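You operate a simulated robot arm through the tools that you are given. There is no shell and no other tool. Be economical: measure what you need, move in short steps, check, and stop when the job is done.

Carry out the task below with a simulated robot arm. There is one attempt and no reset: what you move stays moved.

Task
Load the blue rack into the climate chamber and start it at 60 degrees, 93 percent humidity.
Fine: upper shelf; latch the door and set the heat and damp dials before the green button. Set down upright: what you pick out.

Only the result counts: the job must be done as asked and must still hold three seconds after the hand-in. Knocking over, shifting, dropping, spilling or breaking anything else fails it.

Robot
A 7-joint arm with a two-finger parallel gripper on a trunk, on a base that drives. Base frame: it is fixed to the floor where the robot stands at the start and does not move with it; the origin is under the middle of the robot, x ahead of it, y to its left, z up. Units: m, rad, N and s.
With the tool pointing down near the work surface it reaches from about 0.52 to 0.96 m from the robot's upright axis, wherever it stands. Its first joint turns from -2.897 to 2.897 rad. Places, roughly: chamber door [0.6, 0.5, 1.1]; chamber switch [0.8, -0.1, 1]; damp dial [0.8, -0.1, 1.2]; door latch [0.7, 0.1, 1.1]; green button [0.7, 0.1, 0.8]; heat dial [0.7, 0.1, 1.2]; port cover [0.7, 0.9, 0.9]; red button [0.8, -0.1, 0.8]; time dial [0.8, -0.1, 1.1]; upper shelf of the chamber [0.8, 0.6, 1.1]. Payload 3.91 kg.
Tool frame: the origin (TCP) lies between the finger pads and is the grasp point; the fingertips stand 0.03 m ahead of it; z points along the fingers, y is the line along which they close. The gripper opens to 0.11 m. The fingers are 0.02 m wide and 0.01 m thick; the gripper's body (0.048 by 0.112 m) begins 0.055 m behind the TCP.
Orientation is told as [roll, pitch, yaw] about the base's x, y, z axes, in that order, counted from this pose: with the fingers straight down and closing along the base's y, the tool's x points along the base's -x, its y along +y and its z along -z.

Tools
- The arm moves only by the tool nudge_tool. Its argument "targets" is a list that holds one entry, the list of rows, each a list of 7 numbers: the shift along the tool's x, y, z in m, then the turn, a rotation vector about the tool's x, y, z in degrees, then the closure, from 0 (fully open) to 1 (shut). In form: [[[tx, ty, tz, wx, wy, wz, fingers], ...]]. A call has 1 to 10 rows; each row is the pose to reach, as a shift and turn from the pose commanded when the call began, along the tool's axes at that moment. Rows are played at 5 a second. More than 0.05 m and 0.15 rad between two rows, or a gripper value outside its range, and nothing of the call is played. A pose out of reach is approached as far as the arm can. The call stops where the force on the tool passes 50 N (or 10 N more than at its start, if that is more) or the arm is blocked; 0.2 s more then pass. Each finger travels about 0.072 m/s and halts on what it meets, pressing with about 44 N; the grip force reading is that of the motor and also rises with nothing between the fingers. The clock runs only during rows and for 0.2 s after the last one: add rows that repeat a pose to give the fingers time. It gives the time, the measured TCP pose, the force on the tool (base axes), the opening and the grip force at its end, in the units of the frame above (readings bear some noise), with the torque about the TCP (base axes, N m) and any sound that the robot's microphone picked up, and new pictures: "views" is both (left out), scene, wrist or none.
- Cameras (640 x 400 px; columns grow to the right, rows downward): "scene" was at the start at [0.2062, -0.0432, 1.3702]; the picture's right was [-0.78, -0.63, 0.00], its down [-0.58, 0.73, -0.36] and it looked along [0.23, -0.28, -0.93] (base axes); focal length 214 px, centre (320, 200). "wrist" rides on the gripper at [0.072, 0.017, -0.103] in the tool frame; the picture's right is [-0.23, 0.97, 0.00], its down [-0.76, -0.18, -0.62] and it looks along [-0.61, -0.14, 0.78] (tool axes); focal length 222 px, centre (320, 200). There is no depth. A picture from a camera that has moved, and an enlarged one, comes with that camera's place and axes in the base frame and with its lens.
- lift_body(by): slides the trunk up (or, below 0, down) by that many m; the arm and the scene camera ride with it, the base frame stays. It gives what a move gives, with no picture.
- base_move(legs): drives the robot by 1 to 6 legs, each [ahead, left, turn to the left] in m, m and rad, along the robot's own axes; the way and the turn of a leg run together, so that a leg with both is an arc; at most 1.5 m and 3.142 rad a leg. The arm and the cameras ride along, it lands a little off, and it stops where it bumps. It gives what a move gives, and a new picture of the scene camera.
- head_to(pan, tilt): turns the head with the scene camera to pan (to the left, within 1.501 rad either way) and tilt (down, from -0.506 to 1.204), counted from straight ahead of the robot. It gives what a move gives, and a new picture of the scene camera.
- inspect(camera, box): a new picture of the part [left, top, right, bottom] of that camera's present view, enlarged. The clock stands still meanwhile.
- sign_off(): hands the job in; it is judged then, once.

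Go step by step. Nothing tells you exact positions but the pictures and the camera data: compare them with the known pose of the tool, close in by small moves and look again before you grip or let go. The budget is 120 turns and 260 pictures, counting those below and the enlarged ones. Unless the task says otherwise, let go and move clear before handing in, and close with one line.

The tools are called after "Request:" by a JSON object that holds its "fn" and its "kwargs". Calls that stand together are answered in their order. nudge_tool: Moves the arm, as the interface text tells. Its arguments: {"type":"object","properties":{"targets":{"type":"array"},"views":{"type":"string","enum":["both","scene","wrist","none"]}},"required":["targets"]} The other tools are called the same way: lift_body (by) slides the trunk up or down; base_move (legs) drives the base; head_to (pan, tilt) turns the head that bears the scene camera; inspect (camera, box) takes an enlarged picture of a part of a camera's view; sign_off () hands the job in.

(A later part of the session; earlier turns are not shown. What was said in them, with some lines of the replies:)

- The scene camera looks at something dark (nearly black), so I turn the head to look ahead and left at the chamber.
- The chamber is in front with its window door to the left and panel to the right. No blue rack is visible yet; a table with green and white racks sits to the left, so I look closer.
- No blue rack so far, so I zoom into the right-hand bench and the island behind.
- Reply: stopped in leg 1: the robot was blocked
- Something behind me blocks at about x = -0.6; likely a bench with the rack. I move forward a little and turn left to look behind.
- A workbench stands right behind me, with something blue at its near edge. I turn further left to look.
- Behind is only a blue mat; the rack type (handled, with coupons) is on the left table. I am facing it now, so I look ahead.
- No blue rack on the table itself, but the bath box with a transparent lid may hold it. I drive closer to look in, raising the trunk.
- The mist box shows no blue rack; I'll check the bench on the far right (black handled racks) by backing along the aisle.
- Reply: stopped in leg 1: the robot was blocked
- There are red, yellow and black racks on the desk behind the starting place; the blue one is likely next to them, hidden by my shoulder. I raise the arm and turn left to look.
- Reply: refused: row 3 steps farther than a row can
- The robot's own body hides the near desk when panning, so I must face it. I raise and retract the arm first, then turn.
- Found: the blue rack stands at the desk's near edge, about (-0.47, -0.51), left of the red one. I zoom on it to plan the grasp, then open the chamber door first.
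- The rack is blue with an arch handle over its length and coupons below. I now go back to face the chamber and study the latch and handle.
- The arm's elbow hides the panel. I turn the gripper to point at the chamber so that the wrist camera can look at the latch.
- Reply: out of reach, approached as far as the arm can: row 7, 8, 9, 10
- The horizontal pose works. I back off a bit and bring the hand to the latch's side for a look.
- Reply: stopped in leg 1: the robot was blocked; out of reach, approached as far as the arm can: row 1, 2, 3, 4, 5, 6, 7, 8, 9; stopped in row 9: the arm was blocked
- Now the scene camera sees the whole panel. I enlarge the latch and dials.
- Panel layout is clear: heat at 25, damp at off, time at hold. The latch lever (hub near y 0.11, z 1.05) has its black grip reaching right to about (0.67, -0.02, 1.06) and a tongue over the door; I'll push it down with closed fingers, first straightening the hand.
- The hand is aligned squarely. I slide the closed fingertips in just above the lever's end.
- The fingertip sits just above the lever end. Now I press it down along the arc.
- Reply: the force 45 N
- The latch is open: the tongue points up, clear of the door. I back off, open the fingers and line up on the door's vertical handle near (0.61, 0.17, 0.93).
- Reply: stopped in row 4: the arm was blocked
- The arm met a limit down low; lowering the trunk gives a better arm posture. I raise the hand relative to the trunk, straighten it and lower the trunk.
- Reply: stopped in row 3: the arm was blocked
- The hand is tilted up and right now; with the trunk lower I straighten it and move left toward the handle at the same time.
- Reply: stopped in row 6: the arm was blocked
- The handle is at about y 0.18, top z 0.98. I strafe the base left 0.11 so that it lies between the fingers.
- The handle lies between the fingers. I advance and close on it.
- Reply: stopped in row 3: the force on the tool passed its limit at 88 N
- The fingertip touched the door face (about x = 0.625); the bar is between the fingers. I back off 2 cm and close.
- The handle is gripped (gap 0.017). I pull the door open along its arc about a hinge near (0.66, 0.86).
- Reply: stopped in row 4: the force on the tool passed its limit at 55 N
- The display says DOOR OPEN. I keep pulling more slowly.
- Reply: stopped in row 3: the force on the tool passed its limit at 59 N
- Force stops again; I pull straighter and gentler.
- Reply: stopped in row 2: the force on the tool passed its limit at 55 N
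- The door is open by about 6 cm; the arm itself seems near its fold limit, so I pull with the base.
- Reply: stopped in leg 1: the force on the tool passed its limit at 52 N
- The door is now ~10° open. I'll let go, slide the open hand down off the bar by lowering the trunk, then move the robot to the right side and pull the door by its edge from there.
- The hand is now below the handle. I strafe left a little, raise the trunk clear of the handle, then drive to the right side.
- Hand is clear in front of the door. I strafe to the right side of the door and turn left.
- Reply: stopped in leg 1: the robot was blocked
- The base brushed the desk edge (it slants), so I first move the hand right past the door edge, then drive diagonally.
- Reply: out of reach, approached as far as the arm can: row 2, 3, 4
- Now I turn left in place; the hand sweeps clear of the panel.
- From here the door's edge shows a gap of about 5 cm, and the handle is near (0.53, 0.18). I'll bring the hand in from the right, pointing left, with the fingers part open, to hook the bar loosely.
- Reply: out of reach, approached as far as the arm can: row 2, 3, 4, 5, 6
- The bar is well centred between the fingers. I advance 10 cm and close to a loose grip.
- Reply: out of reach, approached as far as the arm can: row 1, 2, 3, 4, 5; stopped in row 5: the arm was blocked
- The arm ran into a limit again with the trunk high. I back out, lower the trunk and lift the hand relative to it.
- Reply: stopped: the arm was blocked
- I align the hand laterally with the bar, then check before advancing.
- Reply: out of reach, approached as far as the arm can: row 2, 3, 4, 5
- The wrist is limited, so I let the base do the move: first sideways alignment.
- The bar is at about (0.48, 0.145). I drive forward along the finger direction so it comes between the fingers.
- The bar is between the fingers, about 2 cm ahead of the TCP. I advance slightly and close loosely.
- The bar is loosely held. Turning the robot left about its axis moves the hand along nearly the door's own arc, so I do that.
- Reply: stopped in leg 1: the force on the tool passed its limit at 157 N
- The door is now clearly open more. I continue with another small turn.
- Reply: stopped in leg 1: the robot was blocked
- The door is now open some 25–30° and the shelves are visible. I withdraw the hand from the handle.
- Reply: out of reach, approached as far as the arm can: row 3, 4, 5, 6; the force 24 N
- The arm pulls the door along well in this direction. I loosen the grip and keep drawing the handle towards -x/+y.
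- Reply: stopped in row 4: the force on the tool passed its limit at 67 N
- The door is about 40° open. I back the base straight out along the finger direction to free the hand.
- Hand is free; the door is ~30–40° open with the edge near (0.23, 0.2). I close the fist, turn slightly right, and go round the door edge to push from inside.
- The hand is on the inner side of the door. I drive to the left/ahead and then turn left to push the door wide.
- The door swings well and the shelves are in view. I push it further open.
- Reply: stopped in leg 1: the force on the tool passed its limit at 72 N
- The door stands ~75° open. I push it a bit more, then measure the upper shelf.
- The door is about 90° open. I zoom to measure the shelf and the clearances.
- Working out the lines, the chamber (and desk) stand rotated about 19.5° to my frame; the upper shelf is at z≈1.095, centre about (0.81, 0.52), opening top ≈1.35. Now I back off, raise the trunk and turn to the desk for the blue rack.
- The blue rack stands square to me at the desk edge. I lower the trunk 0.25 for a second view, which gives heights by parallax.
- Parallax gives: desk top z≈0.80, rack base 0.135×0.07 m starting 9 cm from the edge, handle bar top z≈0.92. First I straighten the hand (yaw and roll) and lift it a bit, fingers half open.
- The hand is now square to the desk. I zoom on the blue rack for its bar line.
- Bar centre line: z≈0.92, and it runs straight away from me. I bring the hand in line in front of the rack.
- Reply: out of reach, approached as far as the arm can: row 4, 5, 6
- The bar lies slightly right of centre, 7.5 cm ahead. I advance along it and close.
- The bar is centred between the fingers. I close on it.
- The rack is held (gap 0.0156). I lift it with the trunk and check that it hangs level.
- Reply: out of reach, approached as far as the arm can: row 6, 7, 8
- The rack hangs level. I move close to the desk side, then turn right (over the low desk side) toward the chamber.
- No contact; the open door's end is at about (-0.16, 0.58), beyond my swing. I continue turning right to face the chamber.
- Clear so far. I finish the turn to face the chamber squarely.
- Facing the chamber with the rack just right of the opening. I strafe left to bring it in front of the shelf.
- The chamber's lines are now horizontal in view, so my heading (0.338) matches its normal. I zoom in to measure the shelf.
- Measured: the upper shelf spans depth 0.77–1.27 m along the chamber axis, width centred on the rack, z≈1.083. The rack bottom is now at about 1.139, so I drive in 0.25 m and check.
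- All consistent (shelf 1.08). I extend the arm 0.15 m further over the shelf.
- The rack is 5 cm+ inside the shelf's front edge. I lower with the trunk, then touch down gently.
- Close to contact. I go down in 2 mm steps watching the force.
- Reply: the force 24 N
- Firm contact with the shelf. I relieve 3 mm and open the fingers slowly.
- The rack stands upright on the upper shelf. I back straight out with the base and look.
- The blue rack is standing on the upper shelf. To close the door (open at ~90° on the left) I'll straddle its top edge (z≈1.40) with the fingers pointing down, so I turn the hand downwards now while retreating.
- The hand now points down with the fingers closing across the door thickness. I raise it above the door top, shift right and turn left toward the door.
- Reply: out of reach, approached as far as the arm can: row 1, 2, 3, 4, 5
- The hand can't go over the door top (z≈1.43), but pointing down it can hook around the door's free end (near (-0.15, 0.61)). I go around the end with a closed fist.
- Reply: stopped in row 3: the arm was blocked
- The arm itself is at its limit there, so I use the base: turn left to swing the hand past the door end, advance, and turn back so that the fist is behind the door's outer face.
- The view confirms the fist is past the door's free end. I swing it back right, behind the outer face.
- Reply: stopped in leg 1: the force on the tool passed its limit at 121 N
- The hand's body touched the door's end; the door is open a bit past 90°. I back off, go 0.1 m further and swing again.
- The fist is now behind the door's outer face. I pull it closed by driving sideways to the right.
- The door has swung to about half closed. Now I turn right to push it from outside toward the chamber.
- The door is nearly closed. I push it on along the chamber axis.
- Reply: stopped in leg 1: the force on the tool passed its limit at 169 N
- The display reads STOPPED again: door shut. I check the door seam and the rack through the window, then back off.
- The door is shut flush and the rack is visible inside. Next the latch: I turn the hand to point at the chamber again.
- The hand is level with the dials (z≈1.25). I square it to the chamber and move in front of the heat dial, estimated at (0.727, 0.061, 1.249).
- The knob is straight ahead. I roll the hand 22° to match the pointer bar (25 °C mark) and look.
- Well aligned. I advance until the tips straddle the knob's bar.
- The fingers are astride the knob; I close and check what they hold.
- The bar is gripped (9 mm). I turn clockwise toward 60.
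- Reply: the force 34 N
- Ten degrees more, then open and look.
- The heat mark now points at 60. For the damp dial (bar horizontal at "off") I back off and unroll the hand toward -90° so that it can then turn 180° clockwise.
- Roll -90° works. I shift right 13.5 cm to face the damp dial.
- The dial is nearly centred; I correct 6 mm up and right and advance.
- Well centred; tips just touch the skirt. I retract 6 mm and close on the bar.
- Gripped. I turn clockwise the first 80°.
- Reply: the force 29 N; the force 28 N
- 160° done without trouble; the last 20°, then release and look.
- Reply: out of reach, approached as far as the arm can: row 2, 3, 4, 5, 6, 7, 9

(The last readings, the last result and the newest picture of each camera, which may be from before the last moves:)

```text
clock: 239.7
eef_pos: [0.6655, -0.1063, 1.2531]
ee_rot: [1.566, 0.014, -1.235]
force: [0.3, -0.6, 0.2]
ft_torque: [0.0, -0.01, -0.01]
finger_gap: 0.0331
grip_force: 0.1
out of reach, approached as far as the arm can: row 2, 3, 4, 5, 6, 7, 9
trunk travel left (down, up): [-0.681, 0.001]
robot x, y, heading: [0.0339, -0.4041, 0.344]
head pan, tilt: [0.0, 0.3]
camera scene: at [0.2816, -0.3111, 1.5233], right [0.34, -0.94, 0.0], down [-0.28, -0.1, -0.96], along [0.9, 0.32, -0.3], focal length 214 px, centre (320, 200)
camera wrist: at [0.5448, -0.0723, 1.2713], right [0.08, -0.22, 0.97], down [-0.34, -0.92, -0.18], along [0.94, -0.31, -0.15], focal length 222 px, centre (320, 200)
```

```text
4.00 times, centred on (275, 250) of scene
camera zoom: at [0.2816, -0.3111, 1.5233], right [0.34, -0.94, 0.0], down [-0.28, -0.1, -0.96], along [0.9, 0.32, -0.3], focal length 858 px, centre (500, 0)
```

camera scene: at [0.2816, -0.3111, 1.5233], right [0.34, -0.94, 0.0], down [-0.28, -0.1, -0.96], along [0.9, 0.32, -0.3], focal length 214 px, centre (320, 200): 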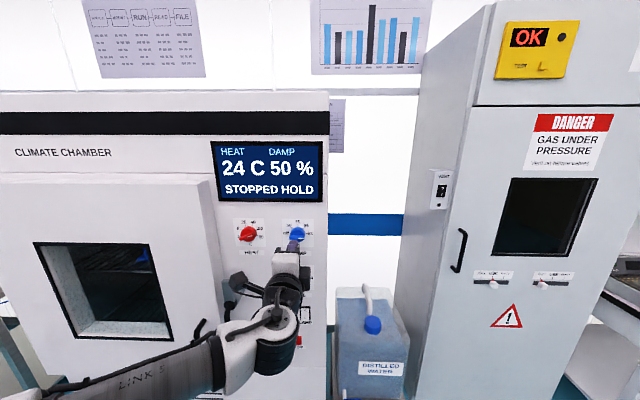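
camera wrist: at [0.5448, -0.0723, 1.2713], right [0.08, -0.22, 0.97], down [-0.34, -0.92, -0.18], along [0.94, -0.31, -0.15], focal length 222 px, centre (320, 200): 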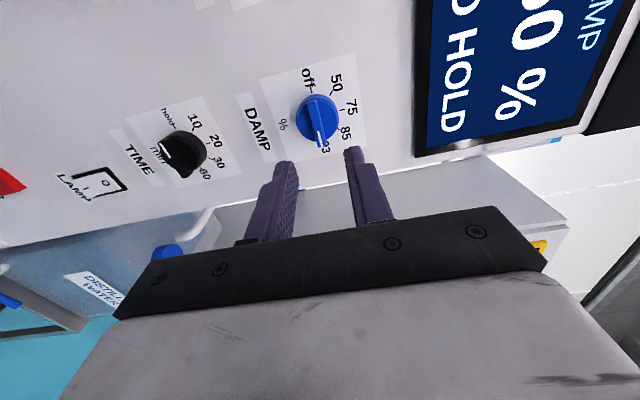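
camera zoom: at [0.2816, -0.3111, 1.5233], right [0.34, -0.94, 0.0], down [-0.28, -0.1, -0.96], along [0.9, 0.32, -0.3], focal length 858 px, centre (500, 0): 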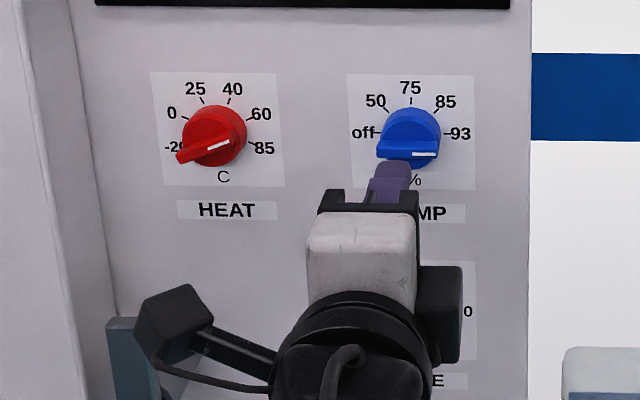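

Damp points to 93, heat to 60. Now the latch: I back off, unroll the hand and move above-left of the lever.

Request:
{"fn": "nudge_tool", "kwargs": {"targets": [[[0, 0, -0.01, 0, 0, -8.5, 0.8], [0, 0, -0.02, 0, 0, -17, 1], [0, 0, -0.03, 0, 0, -25.5, 1], [0, 0, -0.04, 0, 0, -34, 1], [0, 0, -0.05, 0, 0, -42.5, 1], [0, 0, -0.05, 0, 0, -51, 1], [0, 0, -0.05, 0, 0, -59.5, 1], [0, 0, -0.05, 0, 0, -68, 1], [0, 0, -0.05, 0, 0, -76.5, 1], [0, 0, -0.05, 0, 0, -85, 1]]], "views": "none"}}

Request:
{"fn": "base_move", "kwargs": {"legs": [[0, 0.2, 0]]}}

Request:
{"fn": "inspect", "kwargs": {"camera": "wrist", "box": [0, 0, 640, 400]}}

```text
clock: 241.8
eef_pos: [0.6514, -0.0977, 1.2703]
ee_rot: [1.512, -1.475, -1.175]
force: [0.2, 0.7, -0.2]
ft_torque: [0.03, 0.0, -0.01]
finger_gap: 0.0
grip_force: 37.5
out of reach, approached as far as the arm can: row 1, 2, 3, 4, 5, 6, 7, 8, 9, 10
trunk travel left (down, up): [-0.681, 0.001]
robot x, y, heading: [0.0317, -0.4003, 0.343]
head pan, tilt: [0.0, 0.3]
```

```text
clock: 244.0
eef_pos: [0.5854, 0.0894, 1.2701]
ee_rot: [1.518, -1.472, -1.183]
force: [-0.5, 0.1, -0.3]
ft_torque: [0.0, -0.01, -0.02]
finger_gap: 0.0
grip_force: 38.8
trunk travel left (down, up): [-0.681, 0.001]
robot x, y, heading: [-0.037, -0.2137, 0.344]
head pan, tilt: [0.0, 0.3]
camera scene: at [0.2143, -0.1242, 1.5235], right [0.34, -0.94, 0.0], down [-0.28, -0.1, -0.96], along [0.9, 0.32, -0.3], focal length 214 px, centre (320, 200)
```

scene: 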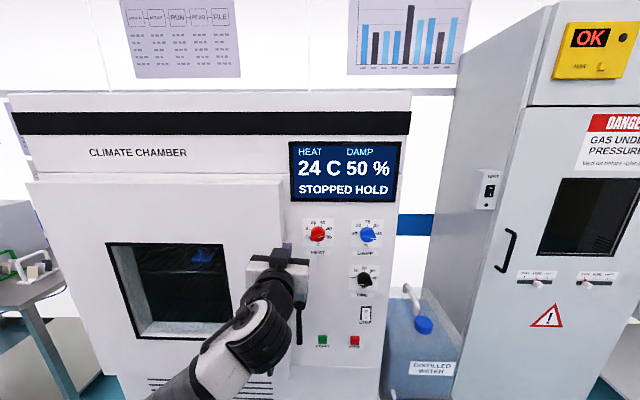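

```text
1.00 times, centred on (320, 200) of wrist (not enlarged: the box is as wide or as high as the picture)
camera zoom: at [0.4791, 0.0773, 1.2012], right [-0.31, 0.9, 0.32], down [-0.5, -0.44, 0.74], along [0.81, 0.07, 0.59], focal length 222 px, centre (320, 200)
```

zoom: 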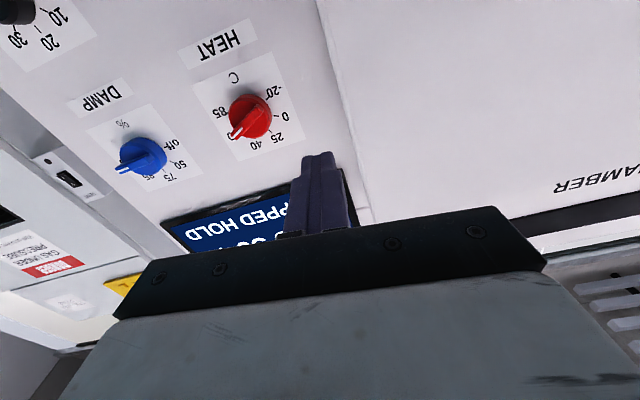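

I shift slightly left and back, then lower the whole trunk so the fist comes down between the door handle and the hanging lever.

Request:
{"fn": "nudge_tool", "kwargs": {"targets": [[[0, 0.015, -0.01, 0, 0, -2.5, 1], [0, 0.03, -0.025, 0, 0, -5.4, 1], [0, 0.04, -0.035, 0, 0, -5.4, 1]]], "views": "none"}}

Request:
{"fn": "lift_body", "kwargs": {"by": -0.2}}

Request:
{"fn": "inspect", "kwargs": {"camera": "scene", "box": [200, 150, 400, 290]}}

Request:
{"fn": "inspect", "kwargs": {"camera": "wrist", "box": [0, 0, 640, 400]}}

```text
clock: 244.8
eef_pos: [0.5453, 0.1234, 1.2804]
ee_rot: [0.594, -1.564, -0.261]
force: [0.6, 0.1, -0.2]
ft_torque: [0.0, -0.02, 0.01]
finger_gap: 0.0001
grip_force: 37.3
out of reach, approached as far as the arm can: row 2, 3
trunk travel left (down, up): [-0.681, 0.001]
robot x, y, heading: [-0.0369, -0.2119, 0.341]
head pan, tilt: [0.0, 0.3]
```

```text
clock: 247.0
eef_pos: [0.5464, 0.1231, 1.0809]
ee_rot: [0.631, -1.564, -0.298]
force: [0.3, 0.4, 0.5]
ft_torque: [0.03, 0.0, 0.0]
finger_gap: 0.0
grip_force: 37.9
trunk travel left (down, up): [-0.481, 0.201]
robot x, y, heading: [-0.032, -0.2132, 0.344]
head pan, tilt: [0.0, 0.3]
```

```text
2.86 times, centred on (300, 220) of scene
camera zoom: at [0.2144, -0.1247, 1.3236], right [0.34, -0.94, 0.0], down [-0.28, -0.1, -0.96], along [0.9, 0.32, -0.3], focal length 613 px, centre (377, 143)
```

zoom: 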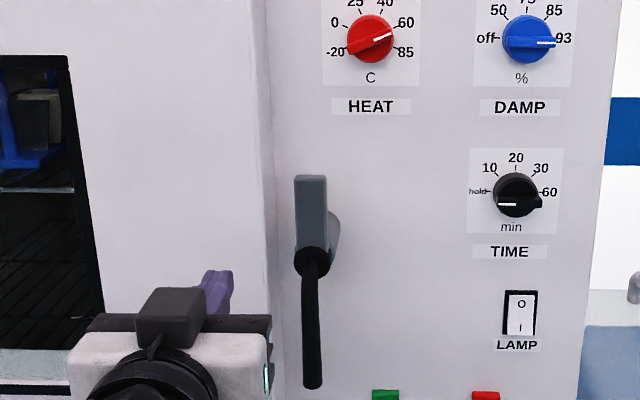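

```text
1.00 times, centred on (320, 200) of wrist (not enlarged: the box is as wide or as high as the picture)
camera zoom: at [0.4428, 0.1052, 1.0087], right [-0.32, 0.92, 0.23], down [-0.53, -0.37, 0.76], along [0.79, 0.12, 0.6], focal length 222 px, centre (320, 200)
```

zoom: 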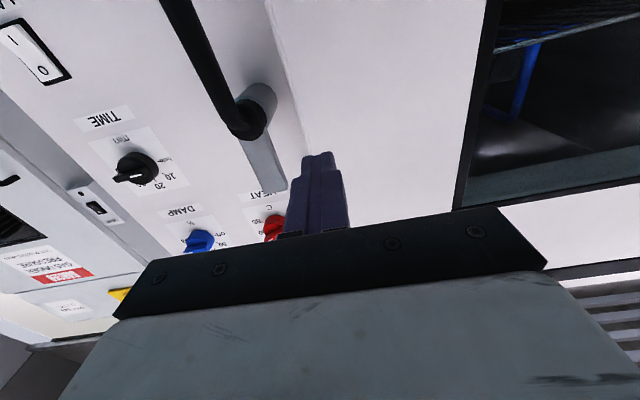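

The view confirms heat 60 and damp 93. The lever hangs at l≈-0.13 from z 1.07 to 0.95; I lower to z 0.97 and slide in to its left.

Request:
{"fn": "lift_body", "kwargs": {"by": -0.11}}

Request:
{"fn": "nudge_tool", "kwargs": {"targets": [[[0, 0, 0.015, 0, 0, 0, 1], [0, -0.005, 0.03, 0, 0, 0, 1], [0, -0.01, 0.046, 0, 0, 0, 1]]]}}

Request:
{"fn": "inspect", "kwargs": {"camera": "scene", "box": [200, 120, 400, 260]}}

```text
clock: 248.4
eef_pos: [0.5459, 0.1239, 0.9711]
ee_rot: [0.639, -1.563, -0.306]
force: [1.0, 0.3, -0.1]
ft_torque: [0.04, -0.01, 0.01]
finger_gap: 0.0
grip_force: 37.8
trunk travel left (down, up): [-0.371, 0.311]
robot x, y, heading: [-0.0357, -0.2149, 0.339]
head pan, tilt: [0.0, 0.3]
```

```text
clock: 249.2
eef_pos: [0.5934, 0.1275, 0.9703]
ee_rot: [0.68, -1.565, -0.348]
force: [0.0, 0.6, 0.5]
ft_torque: [0.0, 0.01, 0.02]
finger_gap: 0.0
grip_force: 38.0
trunk travel left (down, up): [-0.371, 0.311]
robot x, y, heading: [-0.0281, -0.2143, 0.345]
head pan, tilt: [0.0, 0.3]
camera scene: at [0.2145, -0.1246, 1.2135], right [0.34, -0.94, 0.0], down [-0.28, -0.1, -0.96], along [0.9, 0.32, -0.3], focal length 214 px, centre (320, 200)
camera wrist: at [0.4889, 0.1102, 0.8985], right [-0.32, 0.92, 0.23], down [-0.53, -0.37, 0.76], along [0.79, 0.12, 0.6], focal length 222 px, centre (320, 200)
```

scene: 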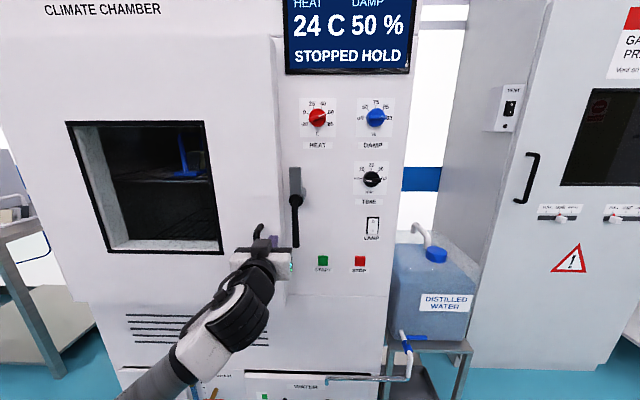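
wrist: 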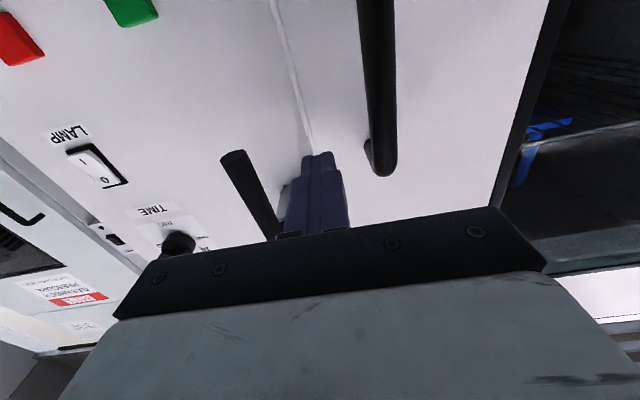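

```text
2.86 times, centred on (300, 190) of scene
camera zoom: at [0.2145, -0.1246, 1.2135], right [0.34, -0.94, 0.0], down [-0.28, -0.1, -0.96], along [0.9, 0.32, -0.3], focal length 613 px, centre (377, 229)
```

zoom: 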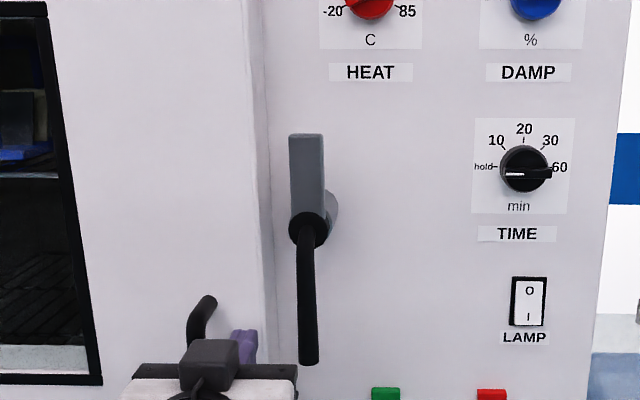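

The fist is between the handle and the lever. I sweep it right and up along the lever's arc to latch.

Request:
{"fn": "nudge_tool", "kwargs": {"targets": [[[-0.005, -0.02, 0.008, 0, 0, 0, 1], [-0.003, -0.043, 0.008, 0, 0, 0, 1], [-0.004, -0.067, 0.008, 0, 0, 0, 1], [-0.01, -0.09, 0.008, 0, 0, 0, 1], [-0.018, -0.105, 0.008, 0, 0, 0, 1], [-0.031, -0.12, 0.008, 0, 0, 0, 1], [-0.05, -0.134, 0.008, 0, 0, 0, 1], [-0.065, -0.141, 0.008, 0, 0, 0, 1], [-0.073, -0.143, 0.008, 0, 0, 0, 1]]]}}

Request:
{"fn": "inspect", "kwargs": {"camera": "scene", "box": [200, 120, 400, 260]}}

```text
clock: 251.2
eef_pos: [0.6478, -0.0031, 1.0424]
ee_rot: [0.447, -1.562, -0.113]
force: [-1.8, -0.2, -5.3]
ft_torque: [-0.04, 0.09, 0.06]
finger_gap: 0.0
grip_force: 38.2
trunk travel left (down, up): [-0.371, 0.311]
robot x, y, heading: [-0.0344, -0.2104, 0.342]
head pan, tilt: [0.0, 0.3]
camera scene: at [0.2146, -0.1245, 1.2133], right [0.34, -0.94, 0.0], down [-0.28, -0.1, -0.96], along [0.9, 0.32, -0.3], focal length 214 px, centre (320, 200)
camera wrist: at [0.5437, -0.0218, 0.9704], right [-0.32, 0.92, 0.23], down [-0.52, -0.37, 0.77], along [0.79, 0.12, 0.6], focal length 222 px, centre (320, 200)
```

scene: 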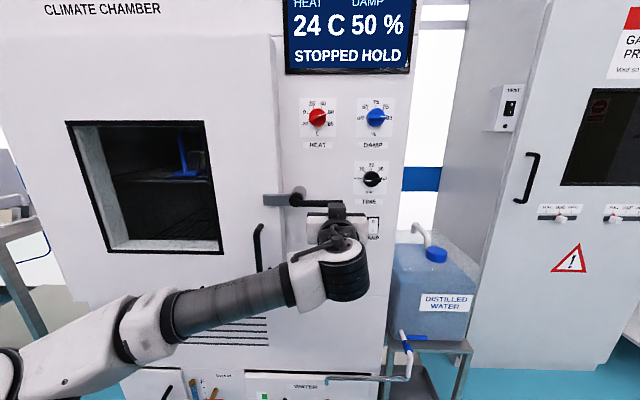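
wrist: 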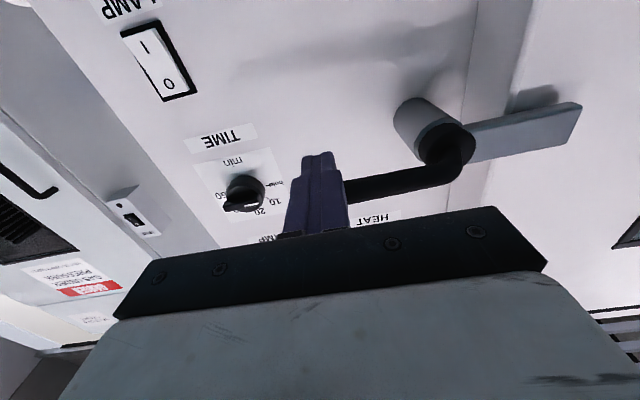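

```text
2.86 times, centred on (300, 190) of scene
camera zoom: at [0.2146, -0.1245, 1.2133], right [0.34, -0.94, 0.0], down [-0.28, -0.1, -0.96], along [0.9, 0.32, -0.3], focal length 613 px, centre (377, 229)
```

zoom: 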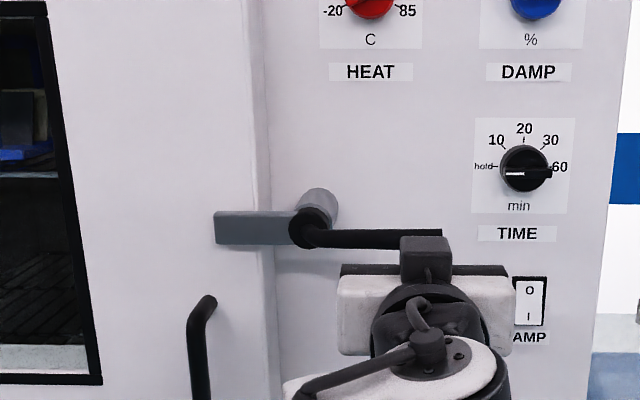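

Latched: lever horizontal, tongue over the door. A final small upward nudge, then I back off and lower to the green START button.

Request:
{"fn": "nudge_tool", "kwargs": {"targets": [[[-0.005, 0, 0, 0, 0, 0, 1], [-0.008, 0, 0, 0, 0, 0, 1], [0.0, 0, 0, 0, 0, 0, 1], [0.005, 0, -0.03, 0, 0, 0, 1], [0.005, 0.01, -0.06, 0, 0, 0, 1]]], "views": "none"}}

Request:
{"fn": "lift_body", "kwargs": {"by": -0.18}}

Request:
{"fn": "inspect", "kwargs": {"camera": "wrist", "box": [0, 0, 640, 400]}}

Request:
{"fn": "inspect", "kwargs": {"camera": "scene", "box": [220, 60, 420, 230]}}

```text
clock: 252.4
eef_pos: [0.5873, -0.0129, 1.0395]
ee_rot: [0.887, -1.566, -0.553]
force: [-0.3, 0.3, -0.6]
ft_torque: [0.02, -0.01, -0.01]
finger_gap: 0.0
grip_force: 37.7
trunk travel left (down, up): [-0.371, 0.311]
robot x, y, heading: [-0.0318, -0.2152, 0.341]
head pan, tilt: [0.0, 0.3]
```

```text
clock: 254.4
eef_pos: [0.5868, -0.0131, 0.8587]
ee_rot: [0.618, -1.562, -0.284]
force: [-0.7, -0.5, -0.6]
ft_torque: [-0.01, 0.04, 0.01]
finger_gap: 0.0
grip_force: 37.8
trunk travel left (down, up): [-0.191, 0.491]
robot x, y, heading: [-0.0328, -0.2125, 0.346]
head pan, tilt: [0.0, 0.3]
```

```text
1.00 times, centred on (320, 200) of wrist (not enlarged: the box is as wide or as high as the picture)
camera zoom: at [0.4841, -0.0316, 0.7863], right [-0.32, 0.92, 0.23], down [-0.53, -0.37, 0.76], along [0.79, 0.12, 0.6], focal length 222 px, centre (320, 200)
```

zoom: 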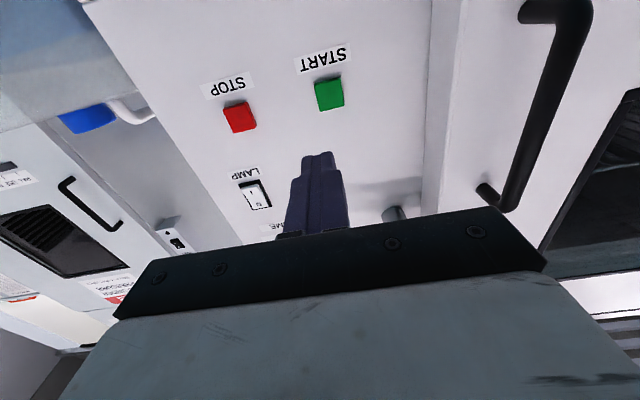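

```text
2.35 times, centred on (320, 145) of scene
camera zoom: at [0.2145, -0.1246, 1.0335], right [0.34, -0.94, 0.0], down [-0.28, -0.1, -0.96], along [0.9, 0.32, -0.3], focal length 505 px, centre (320, 329)
```

zoom: 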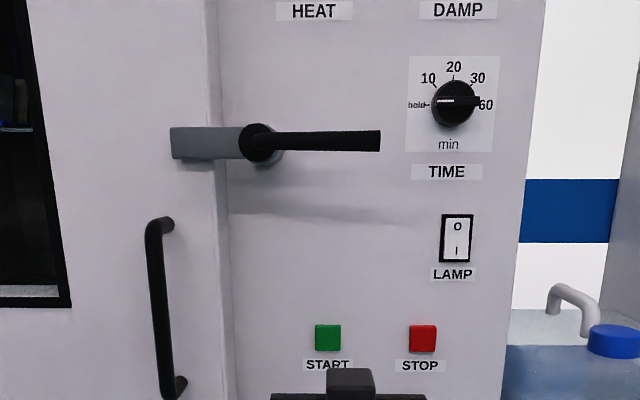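

The latch is properly closed, with the time dial still at hold. I line up on START (l≈-0.196, z≈0.85) and press.

Request:
{"fn": "nudge_tool", "kwargs": {"targets": [[[0.005, 0.006, 0.03, 0, 0, 0, 1], [0.009, 0.011, 0.06, 0, 0, 0, 1], [0.009, 0.011, 0.09, 0, 0, 0, 1], [0.009, 0.011, 0.11, 0, 0, 0, 1], [0.009, 0.011, 0.118, 0, 0, 0, 1]]]}}

```text
clock: 255.6
eef_pos: [0.6953, 0.0355, 0.8486]
ee_rot: [0.658, -1.564, -0.323]
force: [-0.1, -1.2, 0.4]
ft_torque: [-0.03, -0.03, 0.02]
finger_gap: 0.0002
grip_force: 37.1
trunk travel left (down, up): [-0.191, 0.491]
robot x, y, heading: [-0.0364, -0.2129, 0.344]
head pan, tilt: [0.0, 0.3]
camera scene: at [0.2145, -0.1246, 1.0335], right [0.34, -0.94, 0.0], down [-0.28, -0.1, -0.96], along [0.9, 0.32, -0.3], focal length 214 px, centre (320, 200)
camera wrist: at [0.5924, 0.0177, 0.7761], right [-0.32, 0.92, 0.23], down [-0.53, -0.37, 0.76], along [0.79, 0.12, 0.6], focal length 222 px, centre (320, 200)
```

scene: 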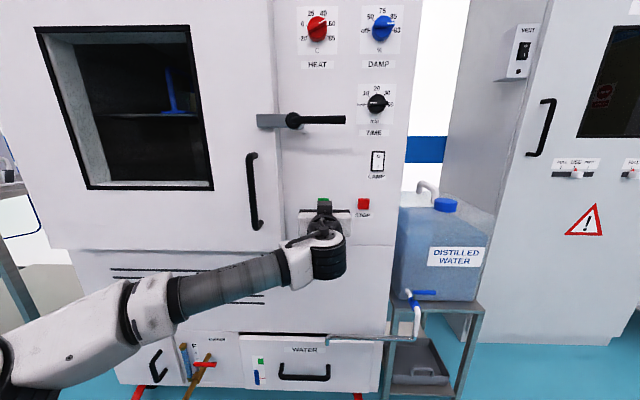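
wrist: 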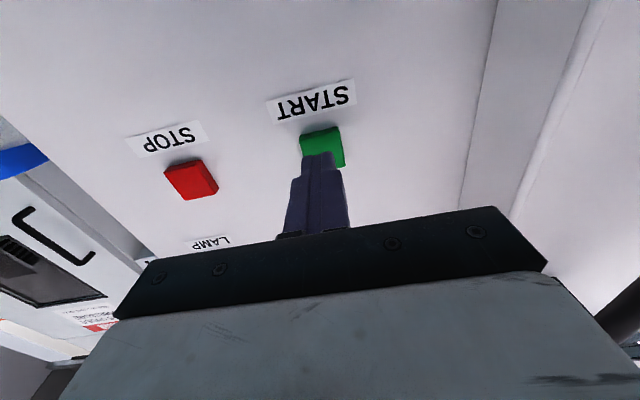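

The tip is just short of the button and centred. I press on.

Request:
{"fn": "nudge_tool", "kwargs": {"targets": [[[-0.001, 0.001, 0.005, 0, 0, 0, 1], [-0.001, 0.001, 0.01, 0, 0, 0, 1], [-0.001, 0.001, 0.015, 0, 0, 0, 1], [-0.001, 0.001, 0.02, 0, 0, 0, 1], [-0.001, 0.001, 0.024, 0, 0, 0, 1]]], "views": "none"}}

Request:
{"fn": "head_to", "kwargs": {"pan": 0.0, "tilt": -0.1}}

```text
clock: 256.8
eef_pos: [0.7156, 0.0444, 0.85]
ee_rot: [0.655, -1.563, -0.32]
force: [-14.2, -3.6, -4.3]
ft_torque: [-0.11, 0.01, -0.01]
finger_gap: 0.0
grip_force: 38.1
trunk travel left (down, up): [-0.191, 0.491]
robot x, y, heading: [-0.0344, -0.2112, 0.338]
head pan, tilt: [0.0, 0.3]
heard: click
```

```text
clock: 257.7
eef_pos: [0.717, 0.0446, 0.8488]
ee_rot: [0.648, -1.563, -0.316]
force: [-15.8, -6.9, -5.3]
ft_torque: [-0.03, 0.17, -0.03]
finger_gap: 0.0001
grip_force: 37.9
trunk travel left (down, up): [-0.191, 0.491]
robot x, y, heading: [-0.0356, -0.2126, 0.339]
head pan, tilt: [0.0, -0.099]
camera scene: at [0.2082, -0.1269, 1.0701], right [0.34, -0.94, 0.0], down [0.09, 0.03, -1.0], along [0.94, 0.33, 0.1], focal length 214 px, centre (320, 200)
```

scene: 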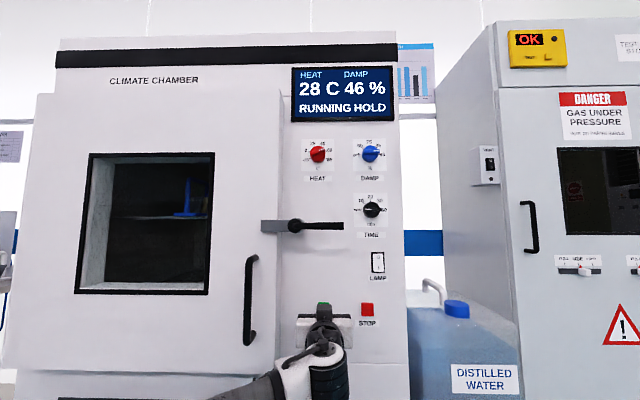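

A click, and the display reads RUNNING HOLD with the heat rising. I back the hand off and watch, also checking humidity and the water gauge.

Request:
{"fn": "nudge_tool", "kwargs": {"targets": [[[0, 0, -0.03, 0, 0, 0, 1], [0, 0, -0.06, 0, 0, 0, 1], [0, 0, -0.09, 0, 0, 0, 1], [0, 0, -0.12, 0, 0, 0, 1], [0, 0, -0.12, 0, 0, 0, 1], [0, 0, -0.12, 0, 0, 0, 1], [0, 0, -0.12, 0, 0, 0, 1], [0, 0, -0.12, 0, 0, 0, 1], [0, 0, -0.12, 0, 0, 0, 1], [0, 0, -0.12, 0, 0, 0, 1]]], "views": "scene"}}

Request:
{"fn": "inspect", "kwargs": {"camera": "scene", "box": [220, 50, 420, 240]}}

Request:
{"fn": "head_to", "kwargs": {"pan": 0.0, "tilt": 0.5}}

Request:
{"fn": "inspect", "kwargs": {"camera": "scene", "box": [160, 240, 420, 390]}}

```text
clock: 259.9
eef_pos: [0.6041, 0.0052, 0.8509]
ee_rot: [0.61, -1.563, -0.278]
force: [-0.3, -0.9, 0.0]
ft_torque: [-0.02, -0.01, -0.04]
finger_gap: 0.0
grip_force: 37.8
trunk travel left (down, up): [-0.191, 0.491]
robot x, y, heading: [-0.035, -0.2108, 0.341]
head pan, tilt: [0.0, -0.099]
camera scene: at [0.2086, -0.1267, 1.07], right [0.34, -0.94, 0.0], down [0.09, 0.03, -1.0], along [0.94, 0.33, 0.1], focal length 214 px, centre (320, 200)
```

scene: 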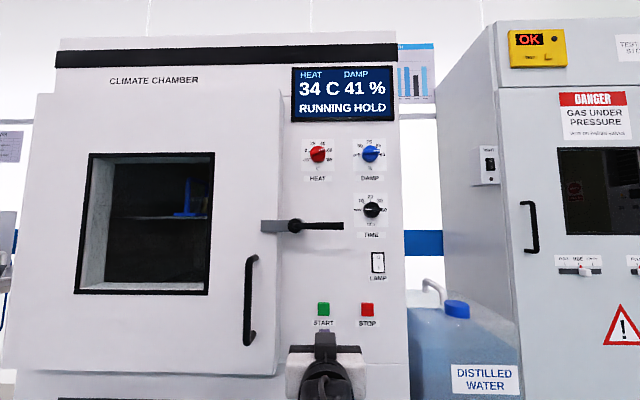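

```text
2.11 times, centred on (320, 145) of scene
camera zoom: at [0.2086, -0.1267, 1.07], right [0.34, -0.94, 0.0], down [0.09, 0.03, -1.0], along [0.94, 0.33, 0.1], focal length 452 px, centre (320, 316)
```

zoom: 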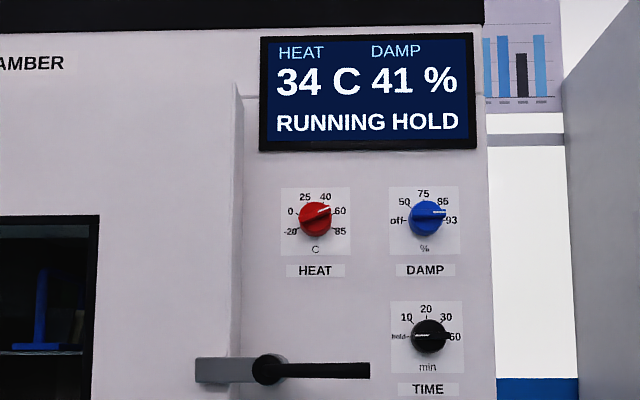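

```text
clock: 260.9
eef_pos: [0.6048, 0.0046, 0.8508]
ee_rot: [0.616, -1.565, -0.282]
force: [0.8, -0.9, -0.5]
ft_torque: [-0.02, -0.01, -0.01]
finger_gap: 0.0
grip_force: 37.4
trunk travel left (down, up): [-0.191, 0.491]
robot x, y, heading: [-0.035, -0.2125, 0.345]
head pan, tilt: [0.0, 0.499]
camera scene: at [0.2123, -0.1254, 1.0152], right [0.34, -0.94, 0.0], down [-0.45, -0.16, -0.88], along [0.83, 0.29, -0.48], focal length 214 px, centre (320, 200)
```

scene: 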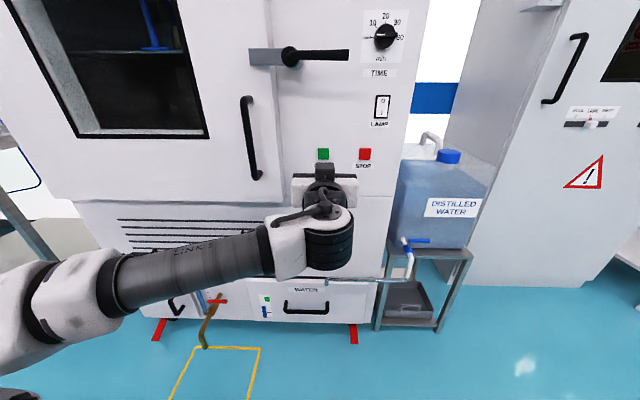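

```text
2.46 times, centred on (290, 315) of scene
camera zoom: at [0.2123, -0.1254, 1.0152], right [0.34, -0.94, 0.0], down [-0.45, -0.16, -0.88], along [0.83, 0.29, -0.48], focal length 528 px, centre (394, -83)
```

zoom: 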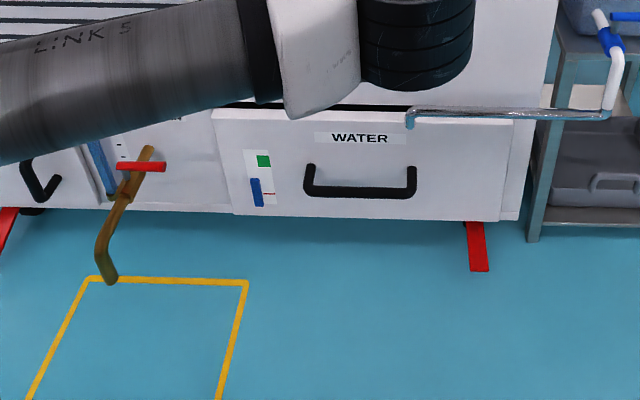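

Water level is above its red mark. I wait a few seconds and watch whether the humidity comes up.

Request:
{"fn": "nudge_tool", "kwargs": {"targets": [[[0, 0, -0.01, 0, 0, 0, 1], [0, 0, -0.01, 0, 0, 0, 1], [0, 0, -0.01, 0, 0, 0, 1], [0, 0, -0.01, 0, 0, 0, 1], [0, 0, -0.01, 0, 0, 0, 1], [0, 0, -0.01, 0, 0, 0, 1], [0, 0, -0.01, 0, 0, 0, 1], [0, 0, -0.01, 0, 0, 0, 1], [0, 0, -0.01, 0, 0, 0, 1], [0, 0, -0.01, 0, 0, 0, 1]]], "views": "none"}}

Request:
{"fn": "nudge_tool", "kwargs": {"targets": [[[0, 0, 0, 0, 0, 0, 1], [0, 0, 0, 0, 0, 0, 1], [0, 0, 0, 0, 0, 0, 1], [0, 0, 0, 0, 0, 0, 1], [0, 0, 0, 0, 0, 0, 1], [0, 0, 0, 0, 0, 0, 1], [0, 0, 0, 0, 0, 0, 1], [0, 0, 0, 0, 0, 0, 1], [0, 0, 0, 0, 0, 0, 1], [0, 0, 0, 0, 0, 0, 1]]], "views": "none"}}

Request:
{"fn": "head_to", "kwargs": {"pan": 0.0, "tilt": -0.1}}

```text
clock: 263.1
eef_pos: [0.595, 0.0016, 0.8516]
ee_rot: [0.618, -1.563, -0.286]
force: [-0.3, -0.5, 0.4]
ft_torque: [-0.02, 0.02, 0.01]
finger_gap: 0.0002
grip_force: 38.1
trunk travel left (down, up): [-0.191, 0.491]
robot x, y, heading: [-0.0371, -0.2128, 0.34]
head pan, tilt: [0.0, 0.499]
```

```text
clock: 265.3
eef_pos: [0.594, 0.0017, 0.8513]
ee_rot: [0.623, -1.564, -0.29]
force: [0.8, -0.5, -0.3]
ft_torque: [0.01, 0.0, -0.02]
finger_gap: 0.0002
grip_force: 37.8
trunk travel left (down, up): [-0.191, 0.491]
robot x, y, heading: [-0.0379, -0.2168, 0.341]
head pan, tilt: [0.0, 0.499]
```

```text
clock: 266.3
eef_pos: [0.5953, 0.0013, 0.8514]
ee_rot: [0.619, -1.564, -0.286]
force: [0.7, 1.0, -0.3]
ft_torque: [-0.04, 0.02, 0.01]
finger_gap: 0.0001
grip_force: 37.8
trunk travel left (down, up): [-0.191, 0.491]
robot x, y, heading: [-0.0357, -0.2123, 0.341]
head pan, tilt: [0.0, -0.099]
camera scene: at [0.2086, -0.1267, 1.07], right [0.34, -0.94, 0.0], down [0.09, 0.03, -1.0], along [0.94, 0.33, 0.1], focal length 214 px, centre (320, 200)
```

scene: 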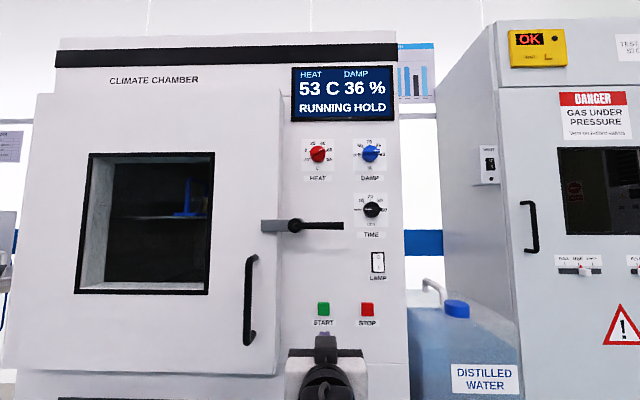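

Humidity is still low while it heats (53 °C, 36 %). I wait longer to see what it does at 60 °C.

Request:
{"fn": "nudge_tool", "kwargs": {"targets": [[[0, 0, 0, 0, 0, 0, 1], [0, 0, 0, 0, 0, 0, 1], [0, 0, 0, 0, 0, 0, 1], [0, 0, 0, 0, 0, 0, 1], [0, 0, 0, 0, 0, 0, 1], [0, 0, 0, 0, 0, 0, 1], [0, 0, 0, 0, 0, 0, 1], [0, 0, 0, 0, 0, 0, 1], [0, 0, 0, 0, 0, 0, 1], [0, 0, 0, 0, 0, 0, 1]]], "views": "none"}}

Request:
{"fn": "nudge_tool", "kwargs": {"targets": [[[0, 0, 0, 0, 0, 0, 1], [0, 0, 0, 0, 0, 0, 1], [0, 0, 0, 0, 0, 0, 1], [0, 0, 0, 0, 0, 0, 1], [0, 0, 0, 0, 0, 0, 1], [0, 0, 0, 0, 0, 0, 1], [0, 0, 0, 0, 0, 0, 1], [0, 0, 0, 0, 0, 0, 1], [0, 0, 0, 0, 0, 0, 1], [0, 0, 0, 0, 0, 0, 1]]], "views": "scene"}}

Request:
{"fn": "nudge_tool", "kwargs": {"targets": [[[0, 0, 0, 0, 0, 0, 1], [0, 0, 0, 0, 0, 0, 1], [0, 0, 0, 0, 0, 0, 1], [0, 0, 0, 0, 0, 0, 1], [0, 0, 0, 0, 0, 0, 1], [0, 0, 0, 0, 0, 0, 1], [0, 0, 0, 0, 0, 0, 1], [0, 0, 0, 0, 0, 0, 1], [0, 0, 0, 0, 0, 0, 1], [0, 0, 0, 0, 0, 0, 1]]], "views": "scene"}}

```text
clock: 268.5
eef_pos: [0.5947, 0.0008, 0.8517]
ee_rot: [0.623, -1.563, -0.292]
force: [-0.3, -0.1, -0.2]
ft_torque: [-0.02, -0.02, 0.0]
finger_gap: 0.0001
grip_force: 37.4
trunk travel left (down, up): [-0.191, 0.491]
robot x, y, heading: [-0.0334, -0.2109, 0.341]
head pan, tilt: [0.0, -0.099]
```

```text
clock: 270.7
eef_pos: [0.595, 0.0016, 0.8497]
ee_rot: [0.621, -1.564, -0.287]
force: [-0.5, -0.6, -0.6]
ft_torque: [0.02, 0.0, 0.01]
finger_gap: 0.0
grip_force: 38.0
trunk travel left (down, up): [-0.191, 0.491]
robot x, y, heading: [-0.0336, -0.2151, 0.34]
head pan, tilt: [0.0, -0.099]
camera scene: at [0.2086, -0.1267, 1.07], right [0.34, -0.94, 0.0], down [0.09, 0.03, -1.0], along [0.94, 0.33, 0.1], focal length 214 px, centre (320, 200)
```

scene: 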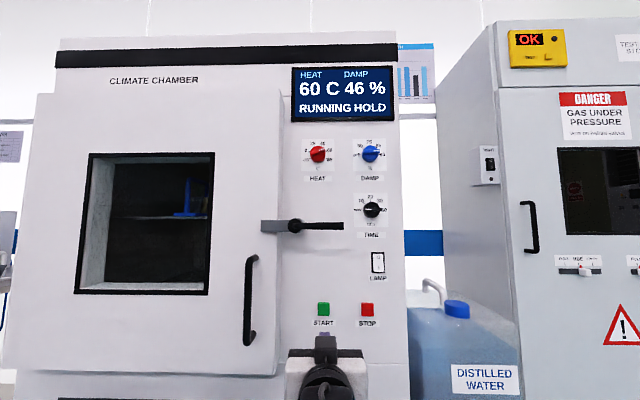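

```text
clock: 272.9
eef_pos: [0.5935, 0.0011, 0.8505]
ee_rot: [0.619, -1.563, -0.284]
force: [0.2, -0.7, 1.2]
ft_torque: [0.0, -0.02, -0.01]
finger_gap: 0.0
grip_force: 37.6
trunk travel left (down, up): [-0.191, 0.491]
robot x, y, heading: [-0.036, -0.2151, 0.34]
head pan, tilt: [0.0, -0.099]
camera scene: at [0.2086, -0.1267, 1.07], right [0.34, -0.94, 0.0], down [0.09, 0.03, -1.0], along [0.94, 0.33, 0.1], focal length 214 px, centre (320, 200)
```

scene: 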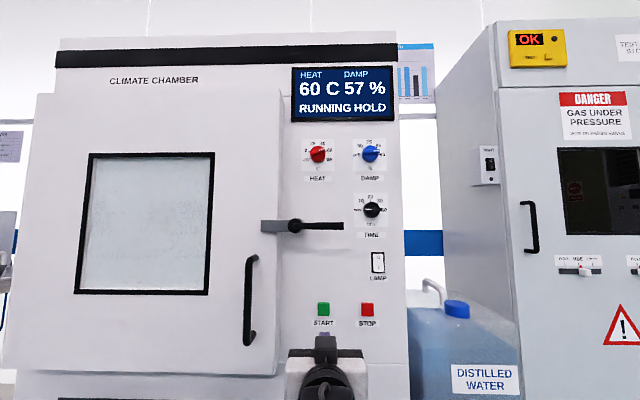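

It holds 60 °C and the humidity is climbing (57 %, window misting). I wait to see it reach 93 %.

Request:
{"fn": "nudge_tool", "kwargs": {"targets": [[[0, 0, 0, 0, 0, 0, 1], [0, 0, 0, 0, 0, 0, 1], [0, 0, 0, 0, 0, 0, 1], [0, 0, 0, 0, 0, 0, 1], [0, 0, 0, 0, 0, 0, 1], [0, 0, 0, 0, 0, 0, 1], [0, 0, 0, 0, 0, 0, 1], [0, 0, 0, 0, 0, 0, 1], [0, 0, 0, 0, 0, 0, 1], [0, 0, 0, 0, 0, 0, 1]]], "views": "none"}}

Request:
{"fn": "nudge_tool", "kwargs": {"targets": [[[0, 0, 0, 0, 0, 0, 1], [0, 0, 0, 0, 0, 0, 1], [0, 0, 0, 0, 0, 0, 1], [0, 0, 0, 0, 0, 0, 1], [0, 0, 0, 0, 0, 0, 1], [0, 0, 0, 0, 0, 0, 1], [0, 0, 0, 0, 0, 0, 1], [0, 0, 0, 0, 0, 0, 1], [0, 0, 0, 0, 0, 0, 1], [0, 0, 0, 0, 0, 0, 1]]], "views": "none"}}

Request:
{"fn": "nudge_tool", "kwargs": {"targets": [[[0, 0, 0, 0, 0, 0, 1], [0, 0, 0, 0, 0, 0, 1], [0, 0, 0, 0, 0, 0, 1], [0, 0, 0, 0, 0, 0, 1], [0, 0, 0, 0, 0, 0, 1], [0, 0, 0, 0, 0, 0, 1], [0, 0, 0, 0, 0, 0, 1], [0, 0, 0, 0, 0, 0, 1], [0, 0, 0, 0, 0, 0, 1], [0, 0, 0, 0, 0, 0, 1]]], "views": "none"}}

Request:
{"fn": "nudge_tool", "kwargs": {"targets": [[[0, 0, 0, 0, 0, 0, 1], [0, 0, 0, 0, 0, 0, 1], [0, 0, 0, 0, 0, 0, 1], [0, 0, 0, 0, 0, 0, 1], [0, 0, 0, 0, 0, 0, 1], [0, 0, 0, 0, 0, 0, 1], [0, 0, 0, 0, 0, 0, 1], [0, 0, 0, 0, 0, 0, 1], [0, 0, 0, 0, 0, 0, 1], [0, 0, 0, 0, 0, 0, 1]]], "views": "scene"}}

```text
clock: 275.1
eef_pos: [0.594, 0.0021, 0.8508]
ee_rot: [0.617, -1.562, -0.284]
force: [0.6, 0.1, -0.2]
ft_torque: [0.01, -0.02, 0.0]
finger_gap: 0.0
grip_force: 38.0
trunk travel left (down, up): [-0.191, 0.491]
robot x, y, heading: [-0.034, -0.2137, 0.347]
head pan, tilt: [0.0, -0.099]
```

```text
clock: 277.3
eef_pos: [0.5934, 0.0018, 0.8507]
ee_rot: [0.616, -1.564, -0.283]
force: [0.7, -0.5, 0.3]
ft_torque: [-0.01, 0.0, -0.02]
finger_gap: 0.0
grip_force: 37.9
trunk travel left (down, up): [-0.191, 0.491]
robot x, y, heading: [-0.0361, -0.2135, 0.346]
head pan, tilt: [0.0, -0.099]
```

```text
clock: 279.5
eef_pos: [0.5945, 0.0017, 0.8504]
ee_rot: [0.621, -1.563, -0.288]
force: [0.6, -0.3, -0.1]
ft_torque: [-0.01, 0.01, 0.01]
finger_gap: 0.0
grip_force: 37.7
trunk travel left (down, up): [-0.191, 0.491]
robot x, y, heading: [-0.0354, -0.2147, 0.343]
head pan, tilt: [0.0, -0.099]
```

```text
clock: 281.7
eef_pos: [0.5943, 0.0012, 0.8514]
ee_rot: [0.621, -1.563, -0.289]
force: [-0.1, -0.2, 0.1]
ft_torque: [0.04, 0.0, -0.01]
finger_gap: 0.0004
grip_force: 38.0
trunk travel left (down, up): [-0.191, 0.491]
robot x, y, heading: [-0.0346, -0.2123, 0.346]
head pan, tilt: [0.0, -0.099]
camera scene: at [0.2086, -0.1267, 1.07], right [0.34, -0.94, 0.0], down [0.09, 0.03, -1.0], along [0.94, 0.33, 0.1], focal length 214 px, centre (320, 200)
```

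scene: 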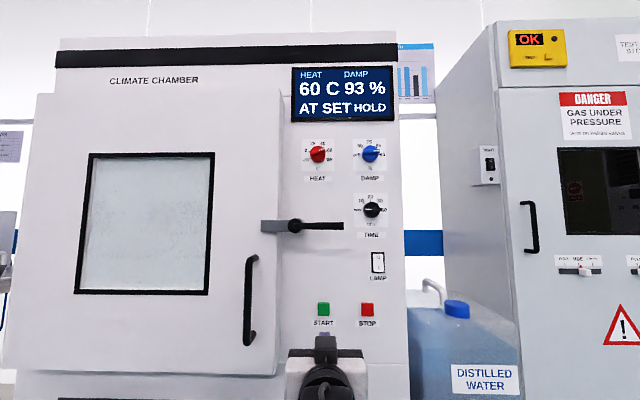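

The display reads 60 C, 93 %, AT SET HOLD, with the door latched and the hand well clear. I hand the job in.

Request:
{"fn": "sign_off", "kwargs": {}}

```text
The job is handed in.
```

The blue rack is standing upright on the upper shelf, the door is latched, and the climate chamber is running with the display showing 60 °C, 93 % and "AT SET HOLD" at hand-in.
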